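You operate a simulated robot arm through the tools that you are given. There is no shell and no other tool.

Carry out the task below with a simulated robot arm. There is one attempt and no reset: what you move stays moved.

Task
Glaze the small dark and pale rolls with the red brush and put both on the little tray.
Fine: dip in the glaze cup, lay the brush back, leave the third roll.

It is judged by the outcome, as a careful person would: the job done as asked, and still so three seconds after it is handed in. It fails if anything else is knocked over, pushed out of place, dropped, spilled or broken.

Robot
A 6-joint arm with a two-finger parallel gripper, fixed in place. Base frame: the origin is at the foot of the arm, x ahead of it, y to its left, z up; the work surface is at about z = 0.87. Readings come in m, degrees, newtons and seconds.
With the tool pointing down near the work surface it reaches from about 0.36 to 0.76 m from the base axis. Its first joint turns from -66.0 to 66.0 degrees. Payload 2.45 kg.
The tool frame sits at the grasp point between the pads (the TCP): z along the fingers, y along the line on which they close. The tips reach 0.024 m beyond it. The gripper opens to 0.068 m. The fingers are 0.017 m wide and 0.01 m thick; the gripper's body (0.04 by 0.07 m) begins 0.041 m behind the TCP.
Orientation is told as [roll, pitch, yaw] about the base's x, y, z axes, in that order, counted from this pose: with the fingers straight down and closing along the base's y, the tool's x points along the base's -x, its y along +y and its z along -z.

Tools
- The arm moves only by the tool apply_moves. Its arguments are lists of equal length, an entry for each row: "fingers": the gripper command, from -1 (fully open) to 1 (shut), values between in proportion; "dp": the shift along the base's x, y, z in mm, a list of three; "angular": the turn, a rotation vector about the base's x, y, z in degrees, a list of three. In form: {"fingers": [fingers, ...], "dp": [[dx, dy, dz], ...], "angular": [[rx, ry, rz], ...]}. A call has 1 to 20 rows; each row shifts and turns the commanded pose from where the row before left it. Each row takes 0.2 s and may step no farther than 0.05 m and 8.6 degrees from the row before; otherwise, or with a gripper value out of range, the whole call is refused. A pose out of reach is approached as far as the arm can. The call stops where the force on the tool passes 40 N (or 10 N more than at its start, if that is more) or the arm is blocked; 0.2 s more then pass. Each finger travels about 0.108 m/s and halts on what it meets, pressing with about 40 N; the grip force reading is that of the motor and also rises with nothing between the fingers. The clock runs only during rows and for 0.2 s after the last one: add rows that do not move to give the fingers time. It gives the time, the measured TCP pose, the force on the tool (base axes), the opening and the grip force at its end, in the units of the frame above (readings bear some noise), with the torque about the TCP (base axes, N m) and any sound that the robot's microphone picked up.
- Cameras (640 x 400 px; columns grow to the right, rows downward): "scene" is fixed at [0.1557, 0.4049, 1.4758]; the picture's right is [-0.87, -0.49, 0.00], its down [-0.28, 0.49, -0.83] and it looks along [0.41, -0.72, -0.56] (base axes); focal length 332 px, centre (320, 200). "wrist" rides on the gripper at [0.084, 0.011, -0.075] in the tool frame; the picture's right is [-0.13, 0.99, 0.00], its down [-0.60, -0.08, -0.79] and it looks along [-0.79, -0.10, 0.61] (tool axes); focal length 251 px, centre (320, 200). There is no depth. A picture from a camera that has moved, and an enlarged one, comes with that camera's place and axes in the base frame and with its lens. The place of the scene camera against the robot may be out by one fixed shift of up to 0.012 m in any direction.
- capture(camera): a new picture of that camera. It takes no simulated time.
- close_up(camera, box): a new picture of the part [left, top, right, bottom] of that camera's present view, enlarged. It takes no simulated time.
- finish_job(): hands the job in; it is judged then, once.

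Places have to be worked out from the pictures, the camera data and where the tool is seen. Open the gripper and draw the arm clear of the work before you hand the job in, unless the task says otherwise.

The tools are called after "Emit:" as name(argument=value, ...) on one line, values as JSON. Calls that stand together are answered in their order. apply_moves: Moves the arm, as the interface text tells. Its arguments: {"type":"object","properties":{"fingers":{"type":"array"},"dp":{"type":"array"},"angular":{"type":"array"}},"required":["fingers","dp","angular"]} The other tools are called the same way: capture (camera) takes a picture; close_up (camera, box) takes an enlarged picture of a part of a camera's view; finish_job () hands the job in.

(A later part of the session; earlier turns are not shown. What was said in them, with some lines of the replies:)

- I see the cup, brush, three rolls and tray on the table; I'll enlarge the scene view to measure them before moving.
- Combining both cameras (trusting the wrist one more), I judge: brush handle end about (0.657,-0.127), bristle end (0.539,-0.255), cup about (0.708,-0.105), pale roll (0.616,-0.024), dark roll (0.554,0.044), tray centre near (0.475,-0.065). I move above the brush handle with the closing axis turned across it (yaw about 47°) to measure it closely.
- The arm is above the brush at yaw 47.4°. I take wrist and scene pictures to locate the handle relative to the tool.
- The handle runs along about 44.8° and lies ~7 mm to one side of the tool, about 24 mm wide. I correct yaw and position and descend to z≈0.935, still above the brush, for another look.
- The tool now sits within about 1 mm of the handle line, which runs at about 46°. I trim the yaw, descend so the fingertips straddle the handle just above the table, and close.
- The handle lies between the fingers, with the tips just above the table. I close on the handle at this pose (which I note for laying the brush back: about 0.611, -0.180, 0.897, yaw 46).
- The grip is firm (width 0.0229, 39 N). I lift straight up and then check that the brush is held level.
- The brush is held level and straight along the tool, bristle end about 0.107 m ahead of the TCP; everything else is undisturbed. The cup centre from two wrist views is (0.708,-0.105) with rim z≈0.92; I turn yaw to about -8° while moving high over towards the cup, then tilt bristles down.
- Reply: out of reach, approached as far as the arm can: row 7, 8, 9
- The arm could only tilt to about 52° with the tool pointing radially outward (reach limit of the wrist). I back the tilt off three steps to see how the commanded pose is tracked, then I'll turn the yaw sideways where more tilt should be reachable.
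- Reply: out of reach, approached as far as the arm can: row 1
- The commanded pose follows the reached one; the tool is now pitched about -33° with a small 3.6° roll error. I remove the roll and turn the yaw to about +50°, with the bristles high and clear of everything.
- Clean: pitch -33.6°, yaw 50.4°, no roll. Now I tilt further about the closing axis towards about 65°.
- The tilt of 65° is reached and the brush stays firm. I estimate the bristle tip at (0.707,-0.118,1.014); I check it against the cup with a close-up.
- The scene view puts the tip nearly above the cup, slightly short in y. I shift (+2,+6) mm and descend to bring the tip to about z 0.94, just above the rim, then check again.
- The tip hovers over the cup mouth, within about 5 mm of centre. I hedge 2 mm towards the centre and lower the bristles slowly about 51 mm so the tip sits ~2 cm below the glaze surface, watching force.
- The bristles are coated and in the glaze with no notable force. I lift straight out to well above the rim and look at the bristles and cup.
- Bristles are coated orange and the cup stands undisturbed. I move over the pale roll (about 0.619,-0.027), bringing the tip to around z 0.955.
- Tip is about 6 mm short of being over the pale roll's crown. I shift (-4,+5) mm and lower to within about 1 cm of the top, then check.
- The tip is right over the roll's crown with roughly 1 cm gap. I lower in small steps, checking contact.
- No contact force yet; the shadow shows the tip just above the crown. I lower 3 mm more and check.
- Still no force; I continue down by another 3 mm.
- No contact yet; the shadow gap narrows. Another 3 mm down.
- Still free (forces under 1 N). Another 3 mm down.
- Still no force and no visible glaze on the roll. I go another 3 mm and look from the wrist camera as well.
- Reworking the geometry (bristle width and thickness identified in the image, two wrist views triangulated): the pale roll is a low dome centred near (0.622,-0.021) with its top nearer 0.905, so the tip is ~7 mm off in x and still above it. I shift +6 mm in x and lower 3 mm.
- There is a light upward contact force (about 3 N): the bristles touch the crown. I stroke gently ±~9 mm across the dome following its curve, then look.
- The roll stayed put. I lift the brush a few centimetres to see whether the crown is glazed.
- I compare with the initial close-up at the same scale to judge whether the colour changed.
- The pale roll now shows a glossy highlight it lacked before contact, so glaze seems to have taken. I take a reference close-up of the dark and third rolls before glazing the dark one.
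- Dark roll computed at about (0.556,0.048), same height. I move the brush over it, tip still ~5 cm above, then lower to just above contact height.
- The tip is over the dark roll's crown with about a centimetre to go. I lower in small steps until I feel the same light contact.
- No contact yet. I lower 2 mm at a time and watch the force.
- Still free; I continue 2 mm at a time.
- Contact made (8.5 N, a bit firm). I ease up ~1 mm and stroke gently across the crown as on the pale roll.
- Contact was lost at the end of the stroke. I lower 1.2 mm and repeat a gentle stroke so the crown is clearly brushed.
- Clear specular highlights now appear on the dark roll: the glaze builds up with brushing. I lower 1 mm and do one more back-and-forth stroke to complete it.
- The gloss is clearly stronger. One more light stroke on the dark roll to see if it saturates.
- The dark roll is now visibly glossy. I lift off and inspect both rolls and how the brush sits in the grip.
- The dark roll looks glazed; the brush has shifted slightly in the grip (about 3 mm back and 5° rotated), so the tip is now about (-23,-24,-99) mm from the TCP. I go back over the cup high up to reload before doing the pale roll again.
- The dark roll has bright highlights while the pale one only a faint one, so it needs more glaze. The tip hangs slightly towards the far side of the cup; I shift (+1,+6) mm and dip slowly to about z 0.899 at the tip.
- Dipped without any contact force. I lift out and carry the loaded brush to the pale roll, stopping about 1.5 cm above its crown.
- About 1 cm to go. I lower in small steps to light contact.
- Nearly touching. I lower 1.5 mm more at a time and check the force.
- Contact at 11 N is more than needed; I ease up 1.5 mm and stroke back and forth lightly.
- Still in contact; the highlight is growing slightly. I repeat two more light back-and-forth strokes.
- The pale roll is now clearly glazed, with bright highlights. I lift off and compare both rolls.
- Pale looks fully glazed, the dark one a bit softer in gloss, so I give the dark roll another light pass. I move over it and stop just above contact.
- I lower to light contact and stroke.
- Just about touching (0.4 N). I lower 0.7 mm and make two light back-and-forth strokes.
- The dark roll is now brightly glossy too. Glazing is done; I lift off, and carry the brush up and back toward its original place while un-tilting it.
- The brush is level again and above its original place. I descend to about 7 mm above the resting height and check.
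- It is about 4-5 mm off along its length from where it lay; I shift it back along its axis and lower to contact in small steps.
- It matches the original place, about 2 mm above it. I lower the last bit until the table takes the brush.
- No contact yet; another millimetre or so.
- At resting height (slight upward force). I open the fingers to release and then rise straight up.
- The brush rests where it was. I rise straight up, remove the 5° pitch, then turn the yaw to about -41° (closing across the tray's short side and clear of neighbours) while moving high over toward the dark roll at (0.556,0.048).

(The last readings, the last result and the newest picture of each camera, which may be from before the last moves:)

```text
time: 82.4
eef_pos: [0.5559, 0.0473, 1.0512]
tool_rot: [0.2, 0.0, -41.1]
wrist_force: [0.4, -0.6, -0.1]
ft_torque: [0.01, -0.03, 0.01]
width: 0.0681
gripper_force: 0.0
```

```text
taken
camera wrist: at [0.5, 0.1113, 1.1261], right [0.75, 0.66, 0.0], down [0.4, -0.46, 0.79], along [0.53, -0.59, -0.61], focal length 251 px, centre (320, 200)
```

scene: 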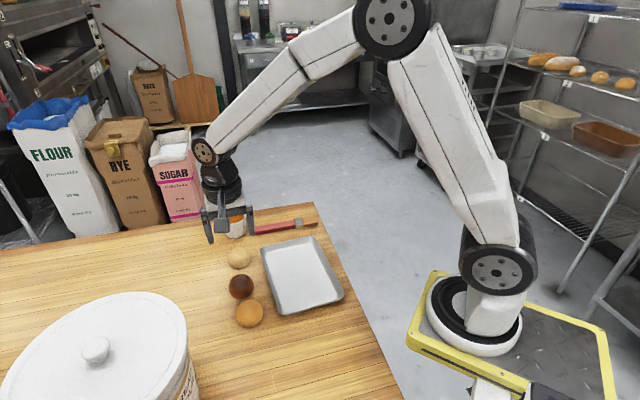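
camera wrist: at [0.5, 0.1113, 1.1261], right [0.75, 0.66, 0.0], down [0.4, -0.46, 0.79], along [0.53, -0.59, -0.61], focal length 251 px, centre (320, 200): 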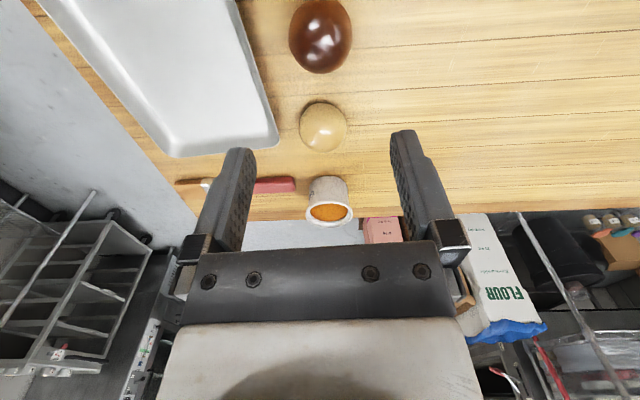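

The tool is right above the dark roll: the wrist view puts it at (0.557,0.048), centred between the fingers, with tray edge clearance about 1.5 cm. I descend to z≈0.955 and check again.

Emit:
apply_moves(fingers=[-1, -1, -1, -1, -1], dp=[[0.7, 0.7, -30], [0, 0, -30], [0, 0, -25], [0, 0, -10], [0, 0, 0]], angular=[[0, 0, 0], [0, 0, 0], [0, 0, 0], [0, 0, 0], [0, 0, 0]])

Emit:
capture(camera="wrist")

Emit:
close_up(camera="scene", box=[190, 210, 300, 320])

```text
time: 83.6
eef_pos: [0.5571, 0.0495, 0.9572]
tool_rot: [0.2, 0.0, -41.0]
wrist_force: [-0.1, -0.5, -0.1]
ft_torque: [-0.01, 0.0, -0.02]
width: 0.068
gripper_force: 0.1
```

```text
taken
camera wrist: at [0.5, 0.1121, 1.0313], right [0.75, 0.66, 0.0], down [0.4, -0.46, 0.79], along [0.53, -0.59, -0.61], focal length 251 px, centre (320, 200)
```

wrist: 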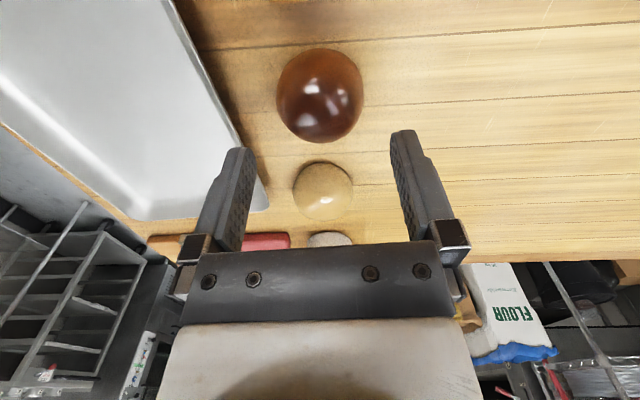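

```text
3.64 times, centred on (245, 265) of scene
camera zoom: at [0.1557, 0.4049, 1.4758], right [-0.87, -0.49, 0.0], down [-0.28, 0.49, -0.83], along [0.41, -0.72, -0.56], focal length 1207 px, centre (593, -36)
```

zoom: 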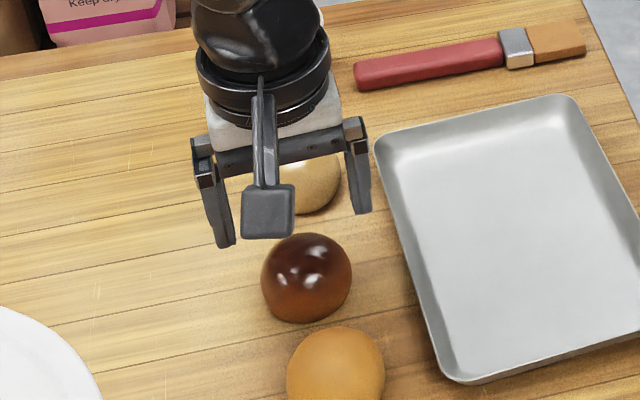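

The dark roll is centred between the open fingers (within ~1 mm). I descend so the tips are just above the table, straddling it.

Emit:
apply_moves(fingers=[-1, -1, -1, -1, -1], dp=[[0, 0, -20], [0, 0, -18], [0, 0, -12], [0, 0, -8], [0, 0, 0]], angular=[[0, 0, 0], [0, 0, 0], [0, 0, 0], [0, 0, 0], [0, 0, 0]])

Emit:
capture(camera="wrist")

Emit:
close_up(camera="scene", box=[190, 220, 300, 330])

```text
time: 84.8
eef_pos: [0.5573, 0.0473, 0.898]
tool_rot: [0.3, 0.0, -40.9]
wrist_force: [0.6, 0.3, 0.3]
ft_torque: [0.01, 0.01, 0.01]
width: 0.0678
gripper_force: 0.1
```

```text
taken
camera wrist: at [0.5006, 0.1112, 0.9732], right [0.75, 0.66, 0.0], down [0.4, -0.46, 0.79], along [0.53, -0.59, -0.61], focal length 251 px, centre (320, 200)
```

wrist: 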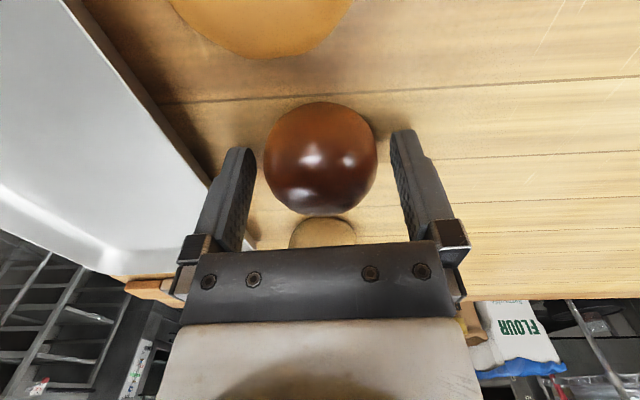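

```text
3.64 times, centred on (245, 275) of scene
camera zoom: at [0.1557, 0.4049, 1.4758], right [-0.87, -0.49, 0.0], down [-0.28, 0.49, -0.83], along [0.41, -0.72, -0.56], focal length 1207 px, centre (593, -73)
```

zoom: 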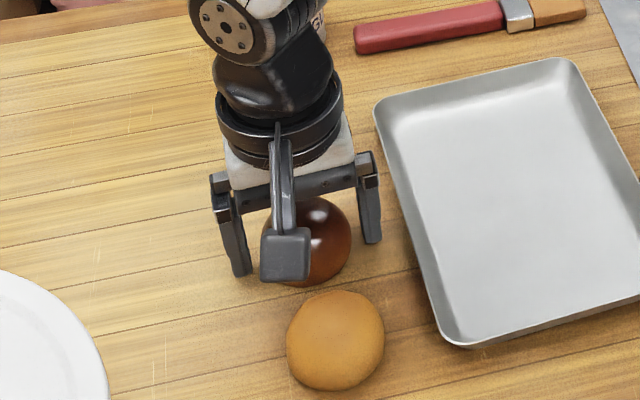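

The roll sits centred between the fingers, which clear the table and tray. I close gradually onto it.

Emit:
apply_moves(fingers=[-0.7, -0.6, -0.5, -0.4, -0.3, -0.3], dp=[[0, 0, 0], [0, 0, 0], [0, 0, 0], [0, 0, 0], [0, 0, 0], [0, 0, 0]], angular=[[0, 0, 0], [0, 0, 0], [0, 0, 0], [0, 0, 0], [0, 0, 0], [0, 0, 0]])

Emit:
capture(camera="wrist")

```text
time: 86.2
eef_pos: [0.5567, 0.0474, 0.9]
tool_rot: [0.2, 0.0, -41.0]
wrist_force: [-0.2, -1.0, -0.9]
ft_torque: [0.02, 0.0, -0.03]
width: 0.0528
gripper_force: 14.4
```

```text
taken
camera wrist: at [0.5005, 0.1112, 0.9734], right [0.75, 0.66, 0.0], down [0.4, -0.46, 0.79], along [0.53, -0.59, -0.61], focal length 251 px, centre (320, 200)
```

wrist: 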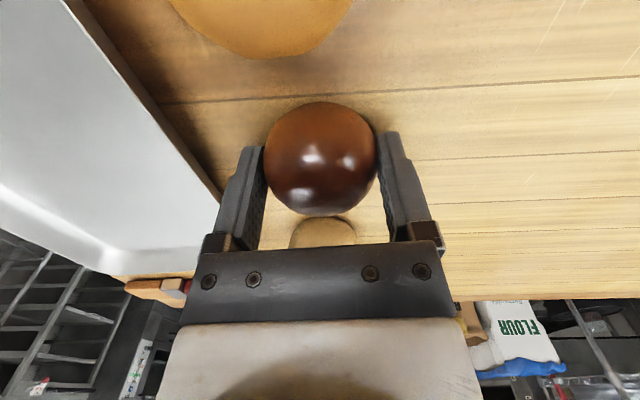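

The grip is gentle but firm (width 52.8 mm, 14 N). I squeeze slightly more and lift 15 mm to test that it holds.

Emit:
apply_moves(fingers=[-0.2, -0.15, -0.15, -0.15, -0.15], dp=[[0, 0, 0], [0, 0, 0], [0, 0, 5], [0, 0, 10], [0, 0, 0]], angular=[[0, 0, 0], [0, 0, 0], [0, 0, 0], [0, 0, 0], [0, 0, 0]])

Emit:
close_up(camera="scene", box=[190, 220, 300, 330])

Emit:
capture(camera="wrist")

```text
time: 87.4
eef_pos: [0.5579, 0.0475, 0.9142]
tool_rot: [0.1, 0.1, -41.0]
wrist_force: [-0.3, 0.6, -0.3]
ft_torque: [0.02, 0.0, 0.04]
width: 0.0528
gripper_force: 14.0
```

```text
3.64 times, centred on (245, 275) of scene
camera zoom: at [0.1557, 0.4049, 1.4758], right [-0.87, -0.49, 0.0], down [-0.28, 0.49, -0.83], along [0.41, -0.72, -0.56], focal length 1207 px, centre (593, -73)
```

zoom: 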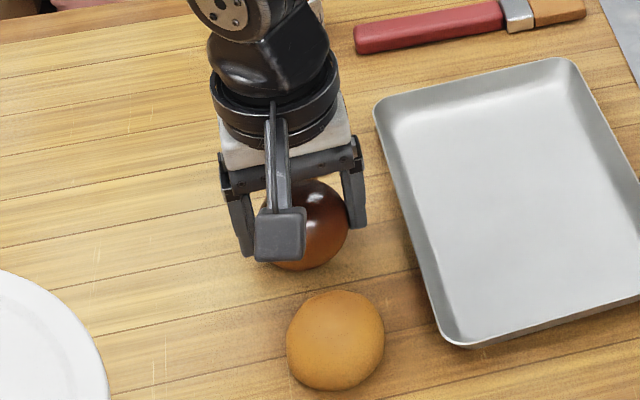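

```text
taken
camera wrist: at [0.501, 0.1112, 0.9883], right [0.75, 0.66, 0.0], down [0.4, -0.46, 0.79], along [0.53, -0.59, -0.61], focal length 251 px, centre (320, 200)
```

wrist: 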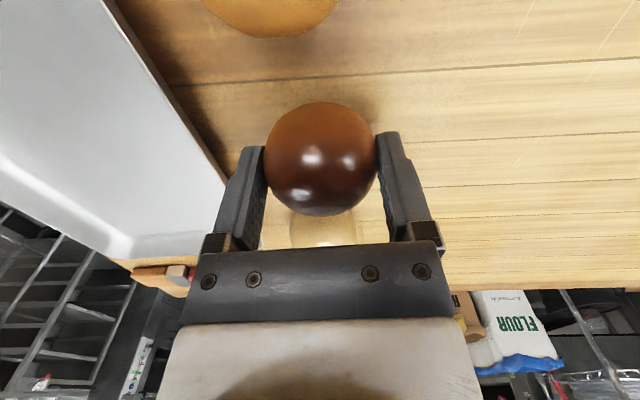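

The roll is held securely. I lift it higher and carry it over the tray half at about (0.431,-0.026).

Emit:
apply_moves(fingers=[-0.15, -0.15, -0.15, -0.15, -0.15, -0.15, -0.15], dp=[[0, 0, 35], [0, 0, 35], [-31.7, -18.4, 0], [-31.7, -18.4, 0], [-31.7, -18.4, 0], [-31.7, -18.3, 0], [0, 0, 0]], angular=[[0, 0, 0], [0, 0, 0], [0, 0, 0], [0, 0, 0], [0, 0, 0], [0, 0, 0], [0, 0, 0]])

Emit:
capture(camera="wrist")

Emit:
close_up(camera="scene", box=[210, 200, 360, 340])

```text
time: 89.0
eef_pos: [0.4288, -0.0253, 0.9835]
tool_rot: [0.2, 0.1, -40.9]
wrist_force: [-0.8, 0.1, -0.9]
ft_torque: [-0.02, -0.02, 0.01]
width: 0.0529
gripper_force: 14.1
```

```text
taken
camera wrist: at [0.3728, 0.0384, 1.0575], right [0.75, 0.66, 0.0], down [0.4, -0.46, 0.79], along [0.53, -0.59, -0.61], focal length 251 px, centre (320, 200)
```

wrist: 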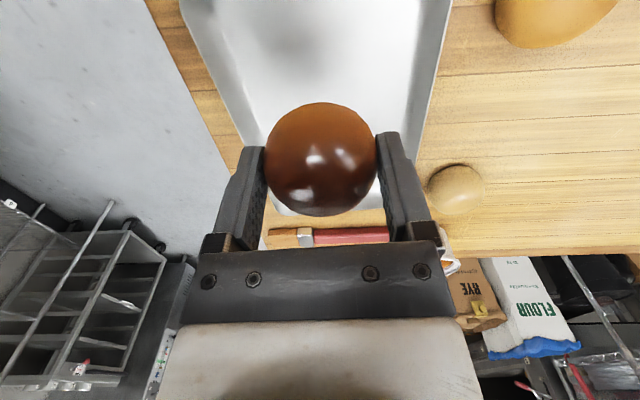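

```text
2.86 times, centred on (285, 270) of scene
camera zoom: at [0.1557, 0.4049, 1.4758], right [-0.87, -0.49, 0.0], down [-0.28, 0.49, -0.83], along [0.41, -0.72, -0.56], focal length 948 px, centre (420, 0)
```

zoom: 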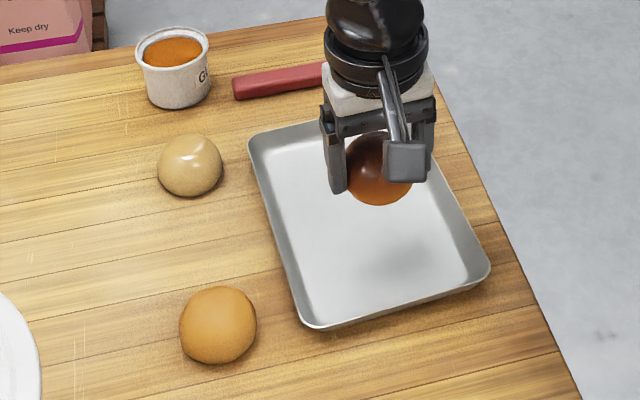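

The roll is centred across the tray's width; I shift 8 mm away from the near rim and lower to just above the tray floor.

Emit:
apply_moves(fingers=[-0.15, -0.15, -0.15, -0.15, -0.15, -0.15], dp=[[6, -5, 0], [0, 0, -30], [0, 0, -25], [0, 0, -12], [0, 0, -5], [0, 0, 0]], angular=[[0, 0, 0], [0, 0, 0], [0, 0, 0], [0, 0, 0], [0, 0, 0], [0, 0, 0]])

Emit:
close_up(camera="scene", box=[240, 220, 360, 330])

Emit:
capture(camera="wrist")

```text
time: 90.4
eef_pos: [0.4363, -0.0319, 0.9118]
tool_rot: [0.2, 0.1, -41.0]
wrist_force: [0.0, 0.6, -1.1]
ft_torque: [-0.03, 0.03, -0.03]
width: 0.0528
gripper_force: 14.3
```

```text
3.64 times, centred on (300, 275) of scene
camera zoom: at [0.1557, 0.4049, 1.4758], right [-0.87, -0.49, 0.0], down [-0.28, 0.49, -0.83], along [0.41, -0.72, -0.56], focal length 1207 px, centre (393, -73)
```

zoom: 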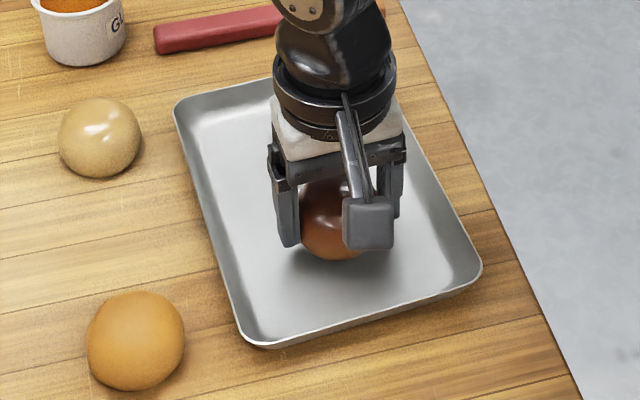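

```text
taken
camera wrist: at [0.3804, 0.0323, 0.9858], right [0.75, 0.66, 0.0], down [0.4, -0.46, 0.79], along [0.53, -0.59, -0.61], focal length 251 px, centre (320, 200)
```

wrist: 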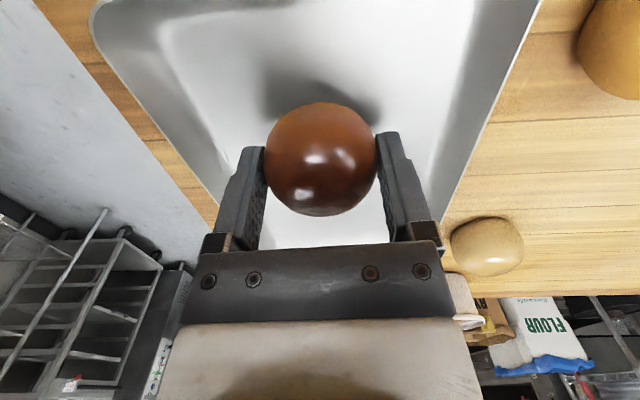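

Just above the tray floor and well inside it. I lower a few millimetres at a time until the tray takes the weight.

Emit:
apply_moves(fingers=[-0.15, -0.15, -0.15, -0.15], dp=[[0, 0, -3], [0, 0, -2], [0, 0, -1.5], [0, 0, 0]], angular=[[0, 0, 0], [0, 0, 0], [0, 0, 0], [0, 0, 0]])

Emit:
apply_moves(fingers=[-0.15, -0.15], dp=[[0, 0, -1.5], [0, 0, 0]], angular=[[0, 0, 0], [0, 0, 0]])

Emit:
close_up(camera="scene", box=[270, 240, 330, 290])

```text
time: 91.4
eef_pos: [0.4368, -0.0306, 0.9061]
tool_rot: [0.3, -0.1, -41.0]
wrist_force: [-1.0, 0.1, -0.4]
ft_torque: [0.01, 0.02, 0.01]
width: 0.0529
gripper_force: 13.3
```

```text
time: 92.0
eef_pos: [0.4371, -0.0316, 0.9046]
tool_rot: [0.4, -0.1, -41.0]
wrist_force: [0.7, -0.4, -1.1]
ft_torque: [0.01, 0.03, 0.02]
width: 0.053
gripper_force: 13.7
```

```text
8.00 times, centred on (300, 265) of scene
camera zoom: at [0.1557, 0.4049, 1.4758], right [-0.87, -0.49, 0.0], down [-0.28, 0.49, -0.83], along [0.41, -0.72, -0.56], focal length 2655 px, centre (480, -320)
```

zoom: 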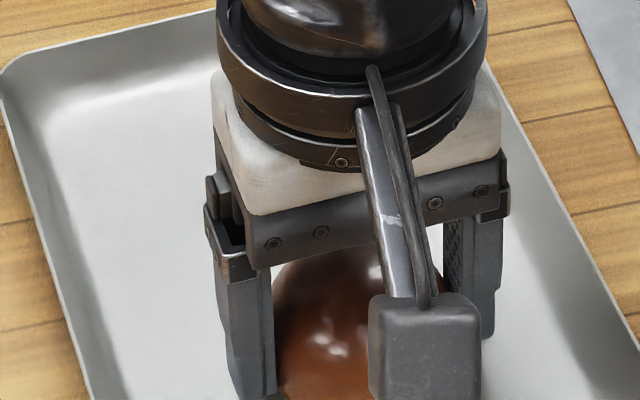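

Emit:
apply_moves(fingers=[-0.15, -0.15], dp=[[0, 0, -1.5], [0, 0, 0]], angular=[[0, 0, 0], [0, 0, 0]])

Emit:
close_up(camera="scene", box=[270, 260, 330, 310])

```text
time: 92.6
eef_pos: [0.437, -0.0311, 0.9046]
tool_rot: [0.2, 0.0, -41.0]
wrist_force: [-2.4, -1.1, 10.5]
ft_torque: [-0.02, 0.07, 0.02]
width: 0.0529
gripper_force: 14.0
```

```text
8.00 times, centred on (300, 285) of scene
camera zoom: at [0.1555, 0.4048, 1.4759], right [-0.87, -0.49, 0.0], down [-0.28, 0.49, -0.83], along [0.41, -0.72, -0.56], focal length 2655 px, centre (480, -480)
```

zoom: 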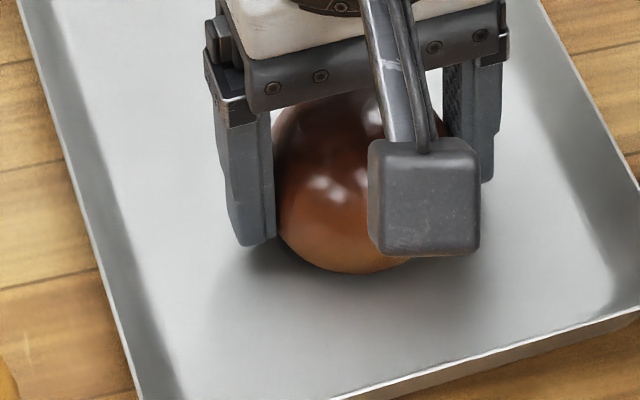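

The roll is on the tray floor (10 N push). I relieve 1 mm and open the fingers slowly.

Emit:
apply_moves(fingers=[-0.15, -0.4, -0.6, -0.75, -0.9, -1, -1], dp=[[0, 0, 1], [0, 0, 0], [0, 0, 0], [0, 0, 0], [0, 0, 0], [0, 0, 0], [0, 0, 0]], angular=[[0, 0, 0], [0, 0, 0], [0, 0, 0], [0, 0, 0], [0, 0, 0], [0, 0, 0], [0, 0, 0]])

Emit:
close_up(camera="scene", box=[240, 220, 360, 330])

Emit:
capture(camera="wrist")

```text
time: 94.2
eef_pos: [0.4367, -0.0305, 0.9032]
tool_rot: [0.2, 0.0, -41.0]
wrist_force: [0.7, -0.4, 0.7]
ft_torque: [0.02, -0.03, 0.0]
width: 0.0682
gripper_force: 0.0
```

```text
3.64 times, centred on (300, 275) of scene
camera zoom: at [0.1557, 0.4049, 1.4758], right [-0.87, -0.49, 0.0], down [-0.28, 0.49, -0.83], along [0.41, -0.72, -0.56], focal length 1207 px, centre (393, -73)
```

zoom: 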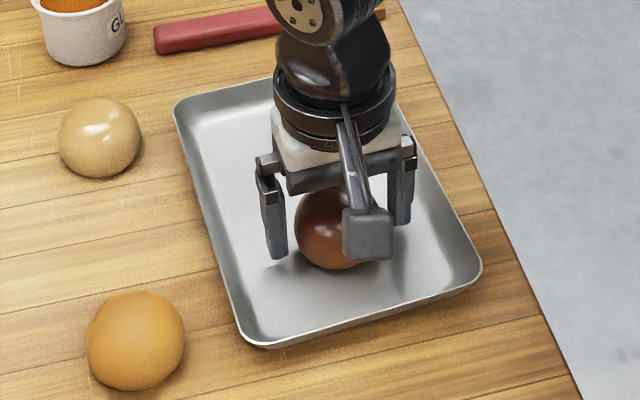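

```text
taken
camera wrist: at [0.3807, 0.0324, 0.9777], right [0.75, 0.66, 0.0], down [0.4, -0.46, 0.79], along [0.53, -0.59, -0.61], focal length 251 px, centre (320, 200)
```

wrist: 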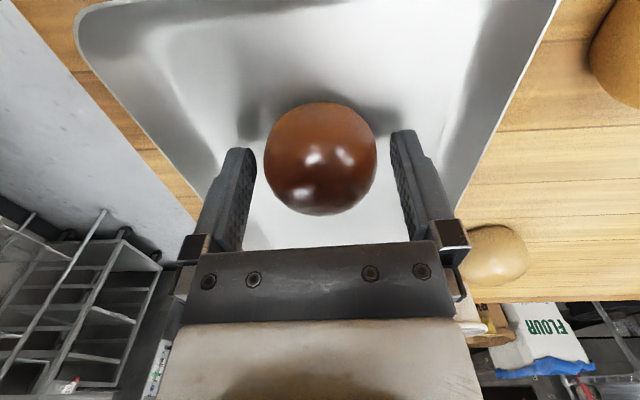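

The dark roll stands on the tray, released. I rise straight up, move over the pale roll (about 0.620,-0.019) and look.

Emit:
apply_moves(fingers=[-1, -1, -1, -1, -1, -1, -1, -1, -1], dp=[[0, 0, 15], [0, 0, 35], [0, 0, 40], [36.6, 2.3, 0], [36.6, 2.3, 0], [36.6, 2.3, 0], [36.6, 2.3, 0], [36.6, 2.3, 0], [0, 0, 0]], angular=[[0, 0, 0], [0, 0, 0], [0, 0, 0], [0, 0, 0], [0, 0, 0], [0, 0, 0], [0, 0, 0], [0, 0, 0], [0, 0, 0]])

Emit:
capture(camera="wrist")

Emit:
capture(camera="scene")

```text
time: 96.2
eef_pos: [0.6194, -0.018, 0.993]
tool_rot: [0.1, -0.1, -41.0]
wrist_force: [0.5, 0.0, 0.6]
ft_torque: [0.0, -0.01, -0.04]
width: 0.068
gripper_force: 0.0
```

```text
taken
camera wrist: at [0.5629, 0.0449, 1.0676], right [0.75, 0.66, 0.0], down [0.4, -0.46, 0.79], along [0.53, -0.59, -0.61], focal length 251 px, centre (320, 200)
```

wrist: 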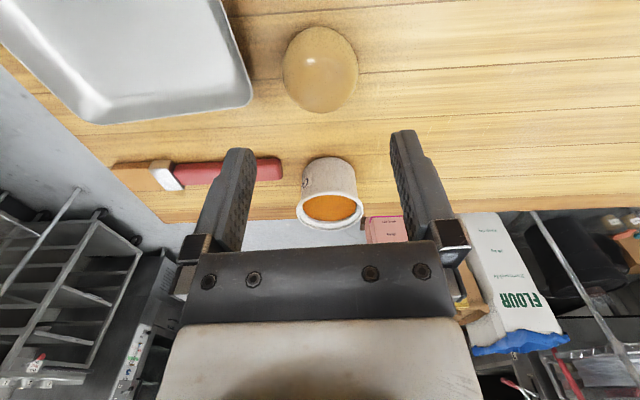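

```text
taken
```

scene: 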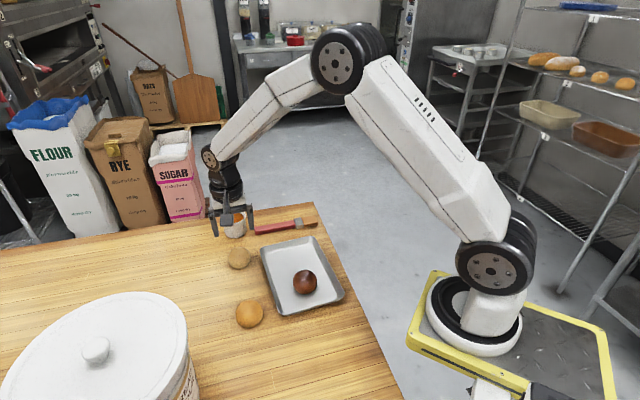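

The pale roll is exactly under the tool. I descend to z≈0.925 (tips still above the tray rim) to check finger clearance beside the tray corner.

Emit:
apply_moves(fingers=[-1, -1, -1, -1], dp=[[0, 0, -35], [0, 0, -23], [0, 0, -10], [0, 0, 0]], angular=[[0, 0, 0], [0, 0, 0], [0, 0, 0], [0, 0, 0]])

Emit:
capture(camera="wrist")

Emit:
close_up(camera="scene", box=[190, 200, 300, 290])

```text
time: 97.2
eef_pos: [0.6178, -0.0194, 0.926]
tool_rot: [0.3, 0.0, -40.9]
wrist_force: [0.0, -0.7, 1.0]
ft_torque: [-0.02, 0.0, 0.0]
width: 0.0679
gripper_force: 0.0
```

```text
taken
camera wrist: at [0.5622, 0.0443, 0.9997], right [0.75, 0.66, 0.0], down [0.4, -0.46, 0.79], along [0.53, -0.59, -0.61], focal length 251 px, centre (320, 200)
```

wrist: 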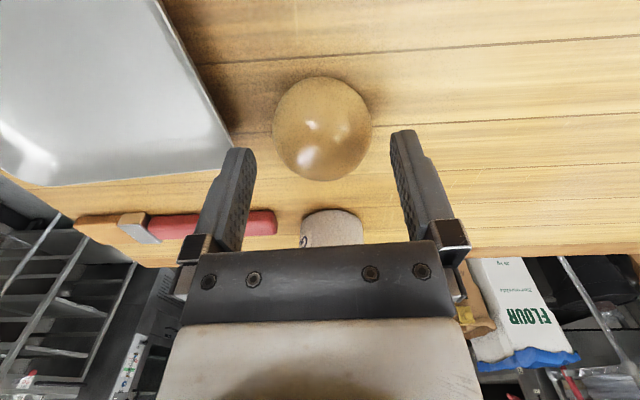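

```text
4.44 times, centred on (245, 245) of scene
camera zoom: at [0.1557, 0.4049, 1.4758], right [-0.87, -0.49, 0.0], down [-0.28, 0.49, -0.83], along [0.41, -0.72, -0.56], focal length 1475 px, centre (653, 0)
```

zoom: 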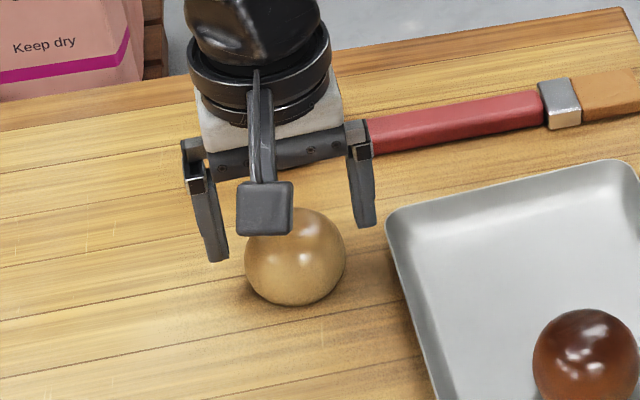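

Clearance to the tray corner is about 1.5-2 cm and the roll is centred. I descend the rest and close gently.

Emit:
apply_moves(fingers=[-1, -1, -1, -1], dp=[[0, 0, -12], [0, 0, -10], [0, 0, -6], [0, 0, 0]], angular=[[0, 0, 0], [0, 0, 0], [0, 0, 0], [0, 0, 0]])

Emit:
capture(camera="wrist")

Emit:
close_up(camera="scene", box=[190, 200, 300, 290])

```text
time: 98.2
eef_pos: [0.619, -0.0202, 0.8977]
tool_rot: [0.2, -0.1, -40.9]
wrist_force: [-1.1, 0.2, -0.7]
ft_torque: [0.01, -0.01, 0.01]
width: 0.068
gripper_force: 0.1
```

```text
taken
camera wrist: at [0.5631, 0.0445, 0.9717], right [0.75, 0.66, 0.0], down [0.4, -0.46, 0.79], along [0.53, -0.59, -0.61], focal length 251 px, centre (320, 200)
```

wrist: 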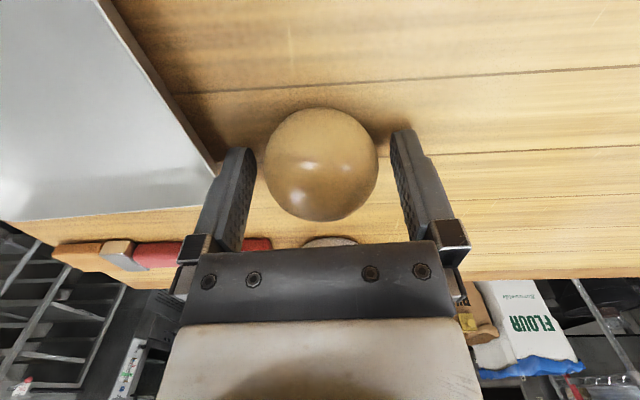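

```text
4.44 times, centred on (245, 245) of scene
camera zoom: at [0.1557, 0.4049, 1.4758], right [-0.87, -0.49, 0.0], down [-0.28, 0.49, -0.83], along [0.41, -0.72, -0.56], focal length 1475 px, centre (653, 0)
```

zoom: 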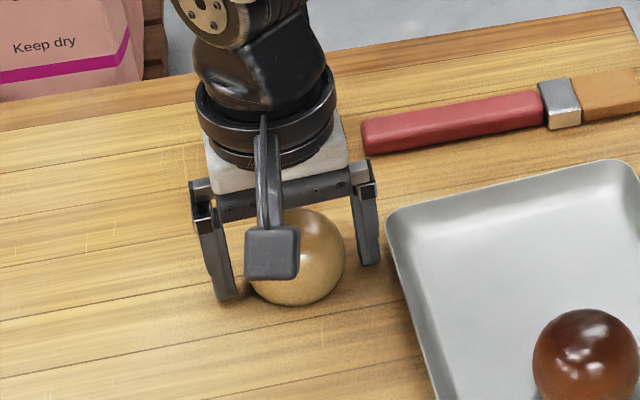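

The pale roll is well between the fingers, tray untouched. I close gently and lift 15 mm as a test.

Emit:
apply_moves(fingers=[-0.7, -0.6, -0.5, -0.4, -0.3, -0.2, -0.15, -0.15, -0.15, -0.15], dp=[[0, 0, 0], [0, 0, 0], [0, 0, 0], [0, 0, 0], [0, 0, 0], [0, 0, 0], [0, 0, 0], [0, 0, 5], [0, 0, 10], [0, 0, 0]], angular=[[0, 0, 0], [0, 0, 0], [0, 0, 0], [0, 0, 0], [0, 0, 0], [0, 0, 0], [0, 0, 0], [0, 0, 0], [0, 0, 0], [0, 0, 0]])

Emit:
capture(camera="wrist")

Emit:
close_up(camera="scene", box=[190, 200, 300, 290])

```text
time: 100.4
eef_pos: [0.6188, -0.0187, 0.9129]
tool_rot: [0.2, 0.0, -41.0]
wrist_force: [-0.2, -1.1, -1.0]
ft_torque: [0.03, 0.02, 0.01]
width: 0.0534
gripper_force: 13.7
```

```text
taken
camera wrist: at [0.5634, 0.0437, 0.987], right [0.75, 0.66, 0.0], down [0.4, -0.46, 0.79], along [0.53, -0.59, -0.61], focal length 251 px, centre (320, 200)
```

wrist: 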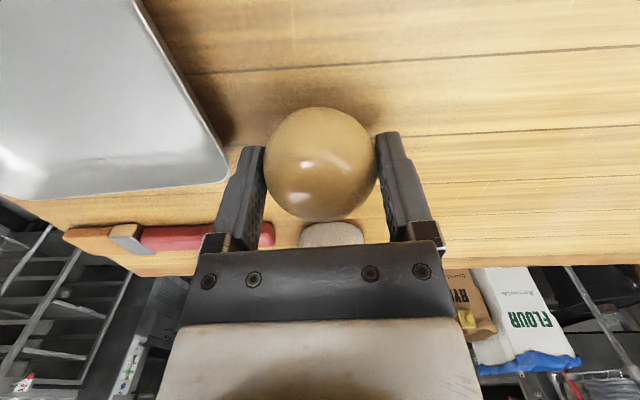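

```text
4.44 times, centred on (245, 245) of scene
camera zoom: at [0.1557, 0.4049, 1.4758], right [-0.87, -0.49, 0.0], down [-0.28, 0.49, -0.83], along [0.41, -0.72, -0.56], focal length 1475 px, centre (653, 0)
```

zoom: 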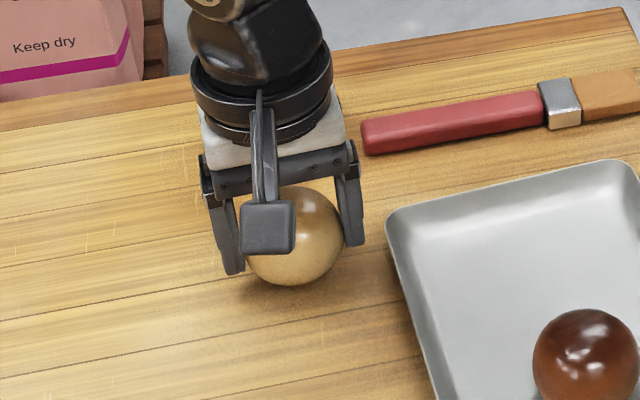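

The pale roll is held. I lift it and carry it over the other half of the tray at about (0.505,-0.090).

Emit:
apply_moves(fingers=[-0.15, -0.15, -0.15, -0.15, -0.15, -0.15, -0.15], dp=[[0, 0, 35], [0, 0, 35], [-28.5, -17.7, 0], [-28.5, -17.7, 0], [-28.5, -17.7, 0], [-28.4, -17.7, 0], [0, 0, 0]], angular=[[0, 0, 0], [0, 0, 0], [0, 0, 0], [0, 0, 0], [0, 0, 0], [0, 0, 0], [0, 0, 0]])

Emit:
capture(camera="wrist")

Emit:
close_up(camera="scene", box=[220, 200, 360, 330])

```text
time: 102.0
eef_pos: [0.5048, -0.0918, 0.9819]
tool_rot: [0.3, 0.0, -41.1]
wrist_force: [1.6, 0.2, -1.2]
ft_torque: [0.0, 0.0, 0.04]
width: 0.0534
gripper_force: 14.7
```

```text
taken
camera wrist: at [0.4483, -0.0282, 1.0563], right [0.75, 0.66, 0.0], down [0.4, -0.46, 0.79], along [0.53, -0.59, -0.61], focal length 251 px, centre (320, 200)
```

wrist: 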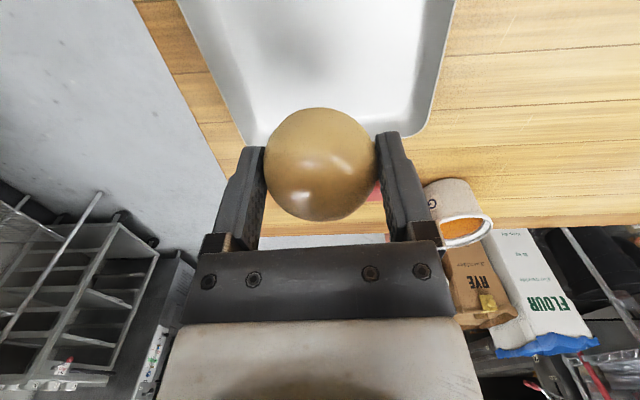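

```text
3.08 times, centred on (290, 265) of scene
camera zoom: at [0.1557, 0.4049, 1.4758], right [-0.87, -0.49, 0.0], down [-0.28, 0.49, -0.83], along [0.41, -0.72, -0.56], focal length 1021 px, centre (412, 0)
```

zoom: 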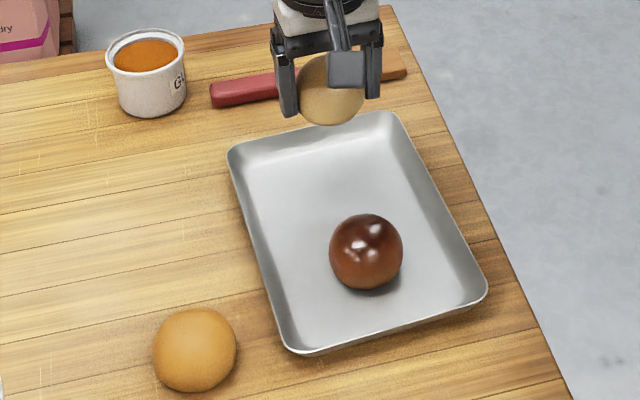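

The spot is centred across the tray and about 5.5 cm from the far rim. I nudge 4 mm inward and lower to just above the floor.

Emit:
apply_moves(fingers=[-0.15, -0.15, -0.15, -0.15, -0.15, -0.15], dp=[[-3, 2.6, 0], [0, 0, -30], [0, 0, -25], [0, 0, -11], [0, 0, -5], [0, 0, 0]], angular=[[0, 0, 0], [0, 0, 0], [0, 0, 0], [0, 0, 0], [0, 0, 0], [0, 0, 0]])

Emit:
close_up(camera="scene", box=[240, 210, 350, 320])

Emit:
capture(camera="wrist")

```text
time: 103.4
eef_pos: [0.5025, -0.0886, 0.9116]
tool_rot: [0.2, 0.0, -41.0]
wrist_force: [-0.6, 0.5, -1.7]
ft_torque: [0.01, 0.0, 0.01]
width: 0.0534
gripper_force: 14.3
```

```text
3.64 times, centred on (295, 265) of scene
camera zoom: at [0.1557, 0.4049, 1.4758], right [-0.87, -0.49, 0.0], down [-0.28, 0.49, -0.83], along [0.41, -0.72, -0.56], focal length 1207 px, centre (411, -36)
```

zoom: 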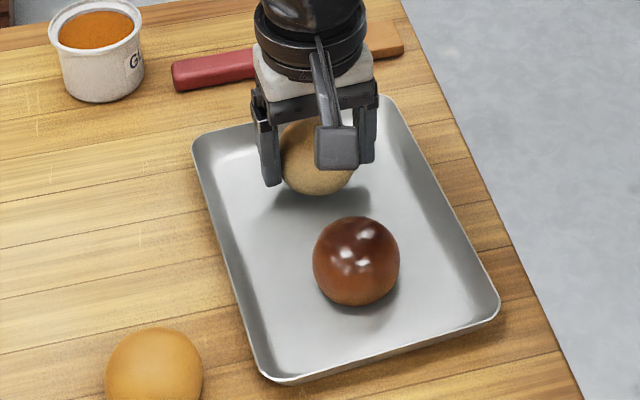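

```text
taken
camera wrist: at [0.4466, -0.0251, 0.9859], right [0.75, 0.66, 0.0], down [0.4, -0.46, 0.79], along [0.53, -0.59, -0.61], focal length 251 px, centre (320, 200)
```

wrist: 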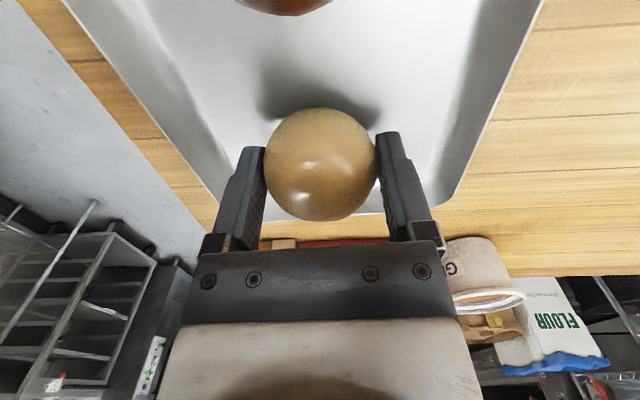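

Well inside the tray, with a good gap to the dark roll. I lower in small steps to the floor.

Emit:
apply_moves(fingers=[-0.15, -0.15, -0.15, -0.15], dp=[[0, 0, -3], [0, 0, -2], [0, 0, -1.5], [0, 0, 0]], angular=[[0, 0, 0], [0, 0, 0], [0, 0, 0], [0, 0, 0]])

Emit:
apply_moves(fingers=[-0.15, -0.15], dp=[[0, 0, -1], [0, 0, 0]], angular=[[0, 0, 0], [0, 0, 0]])

```text
time: 104.4
eef_pos: [0.501, -0.088, 0.9052]
tool_rot: [0.1, -0.1, -41.0]
wrist_force: [-0.1, -0.7, 0.1]
ft_torque: [0.02, 0.01, 0.01]
width: 0.0533
gripper_force: 13.7
```

```text
time: 105.0
eef_pos: [0.5026, -0.0873, 0.9044]
tool_rot: [0.3, 0.0, -41.0]
wrist_force: [-0.4, 0.2, -0.4]
ft_torque: [-0.01, 0.01, 0.01]
width: 0.0532
gripper_force: 13.6
```

No contact yet; one more millimetre.

Emit:
apply_moves(fingers=[-0.15, -0.15], dp=[[0, 0, -1], [0, 0, 0]], angular=[[0, 0, 0], [0, 0, 0]])

```text
time: 105.6
eef_pos: [0.5035, -0.0866, 0.9036]
tool_rot: [0.2, 0.0, -41.0]
wrist_force: [-0.6, -0.6, 0.6]
ft_torque: [0.04, -0.02, 0.0]
width: 0.0532
gripper_force: 14.8
```

Force is just turning positive; I go down 0.7 mm more and check for firm contact before releasing.

Emit:
apply_moves(fingers=[-0.15, -0.15], dp=[[0, 0, -0.7], [0, 0, 0]], angular=[[0, 0, 0], [0, 0, 0]])

```text
time: 106.2
eef_pos: [0.5019, -0.0874, 0.904]
tool_rot: [0.2, -0.1, -41.1]
wrist_force: [-0.6, -0.3, -0.4]
ft_torque: [0.0, -0.02, -0.01]
width: 0.0531
gripper_force: 14.3
```

Emit:
apply_moves(fingers=[-0.15, -0.15], dp=[[0, 0, -0.8], [0, 0, 0]], angular=[[0, 0, 0], [0, 0, 0]])

Emit:
close_up(camera="scene", box=[260, 220, 330, 280])

```text
time: 106.8
eef_pos: [0.5026, -0.0882, 0.9031]
tool_rot: [0.2, 0.0, -41.0]
wrist_force: [0.2, 0.5, 0.2]
ft_torque: [0.01, 0.01, 0.04]
width: 0.0532
gripper_force: 14.1
```

```text
6.67 times, centred on (295, 250) of scene
camera zoom: at [0.1557, 0.4049, 1.4758], right [-0.87, -0.49, 0.0], down [-0.28, 0.49, -0.83], along [0.41, -0.72, -0.56], focal length 2212 px, centre (487, -133)
```

zoom: 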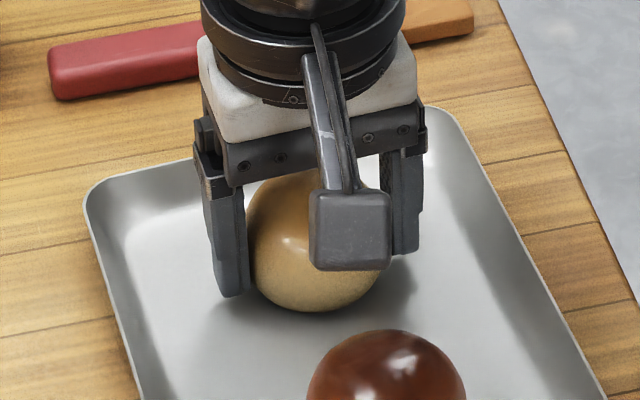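

Still about a millimetre of gap; I continue down 1 mm.

Emit:
apply_moves(fingers=[-0.15, -0.15], dp=[[0, 0, -1], [0, 0, 0]], angular=[[0, 0, 0], [0, 0, 0]])

```text
time: 107.4
eef_pos: [0.5021, -0.0864, 0.9022]
tool_rot: [0.2, 0.0, -41.0]
wrist_force: [-0.7, 0.1, 2.2]
ft_torque: [0.03, 0.03, -0.03]
width: 0.0529
gripper_force: 14.0
```

Contact now (about 2.5 N): the roll is on the tray floor. I open the fingers slowly, then rise straight up.

Emit:
apply_moves(fingers=[-0.4, -0.6, -0.75, -0.9, -1, -1], dp=[[0, 0, 0], [0, 0, 0], [0, 0, 0], [0, 0, 0], [0, 0, 0], [0, 0, 0]], angular=[[0, 0, 0], [0, 0, 0], [0, 0, 0], [0, 0, 0], [0, 0, 0], [0, 0, 0]])

Emit:
capture(camera="wrist")

Emit:
close_up(camera="scene", box=[240, 210, 350, 320])

```text
time: 108.8
eef_pos: [0.5034, -0.0869, 0.9016]
tool_rot: [0.3, -0.1, -41.0]
wrist_force: [0.0, 0.2, 0.3]
ft_torque: [-0.01, 0.0, 0.03]
width: 0.0682
gripper_force: 0.0
```

```text
taken
camera wrist: at [0.4466, -0.0239, 0.9758], right [0.75, 0.66, 0.0], down [0.4, -0.46, 0.79], along [0.53, -0.59, -0.61], focal length 251 px, centre (320, 200)
```

wrist: 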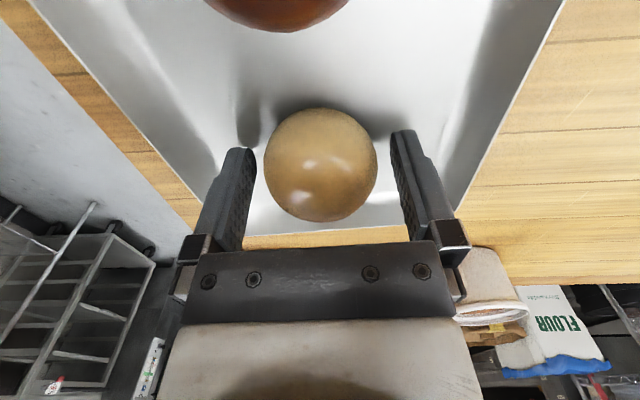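

```text
3.64 times, centred on (295, 265) of scene
camera zoom: at [0.1557, 0.4049, 1.4758], right [-0.87, -0.49, 0.0], down [-0.28, 0.49, -0.83], along [0.41, -0.72, -0.56], focal length 1207 px, centre (411, -36)
```

zoom: 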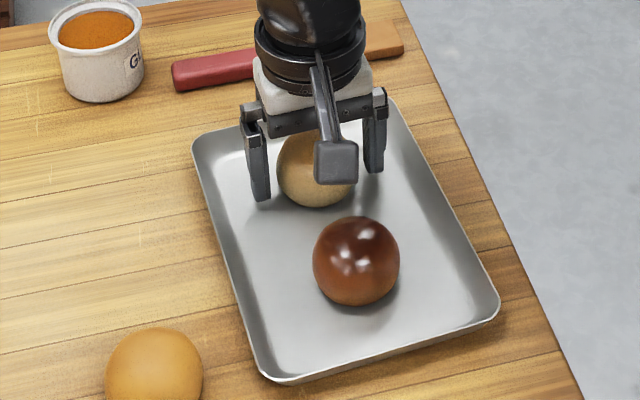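

The pale roll is released on the tray. I rise straight up to a clear height and back away toward the start height.

Emit:
apply_moves(fingers=[-1, -1, -1, -1, -1, -1, -1, -1, -1, -1, -1], dp=[[0, 0, 15], [0, 0, 35], [0, 0, 45], [0, 0, 45], [0, 0, 45], [0, 0, 45], [0, 0, 45], [-10, -15, 40], [-10, -15, 0], [0, 0, 0], [0, 0, 0]], angular=[[0, 0, 0], [0, 0, 0], [0, 0, 0], [0, 0, 0], [0, 0, 0], [0, 0, 0], [0, 0, 0], [0, 0, 0], [0, 0, 0], [0, 0, 0], [0, 0, 0]])

Emit:
capture(camera="scene")

Emit:
close_up(camera="scene", box=[200, 190, 360, 340])

Emit:
close_up(camera="scene", box=[265, 230, 335, 300])

```text
time: 111.2
eef_pos: [0.4818, -0.1175, 1.2164]
tool_rot: [0.3, 0.0, -41.0]
wrist_force: [0.1, -0.5, -0.2]
ft_torque: [0.01, 0.03, -0.03]
width: 0.0681
gripper_force: 0.0
```

```text
taken
```

scene: 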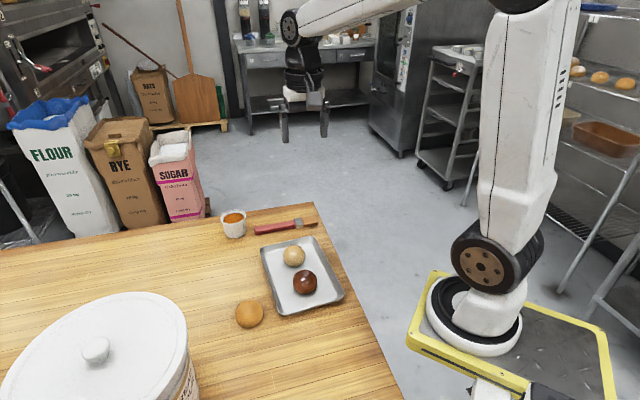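

```text
2.67 times, centred on (280, 265) of scene
camera zoom: at [0.1557, 0.4049, 1.4758], right [-0.87, -0.49, 0.0], down [-0.28, 0.49, -0.83], along [0.41, -0.72, -0.56], focal length 885 px, centre (427, 27)
```

zoom: 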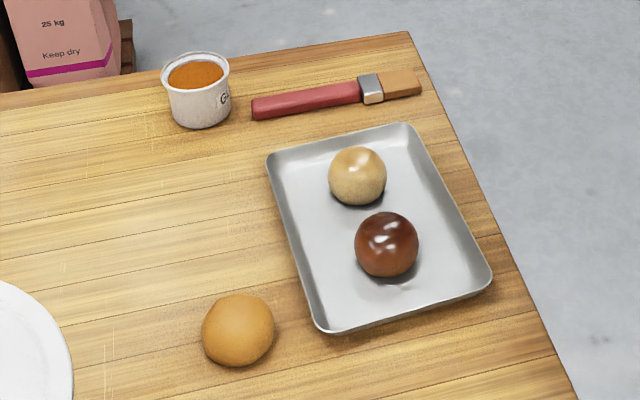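

```text
5.71 times, centred on (300, 265) of scene
camera zoom: at [0.1557, 0.4049, 1.4758], right [-0.87, -0.49, 0.0], down [-0.28, 0.49, -0.83], along [0.41, -0.72, -0.56], focal length 1896 px, centre (434, -171)
```

zoom: 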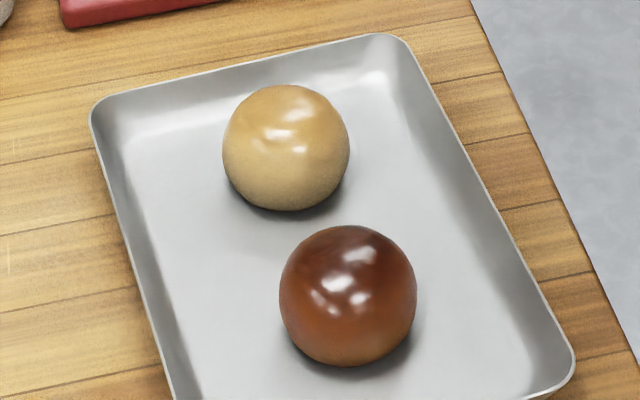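

Both glazed rolls sit upright on the tray. The brush lies where it started, the cup, tray and third roll have not moved, and the gripper is open and clear. I hand the job in.

Emit:
finish_job()

```text
The job is handed in.
```

I glazed the dark and pale rolls with the red brush and put both on the little tray. The job is handed in, and I don't have the verdict.

- **Glaze:** I dipped the brush in the glaze cup twice. Both rolls show a clear wet shine on top in the final pictures.
- **Brush:** It is back where it lay at the start, level on the table. It turned about 5° in the grip while brushing, and I corrected for that when I laid it down.
- **Everything else:** The third roll, the cup and the tray look unmoved in the final pictures, and I saw nothing knocked over or spilled.

The gripper is open and the arm is well above the work.
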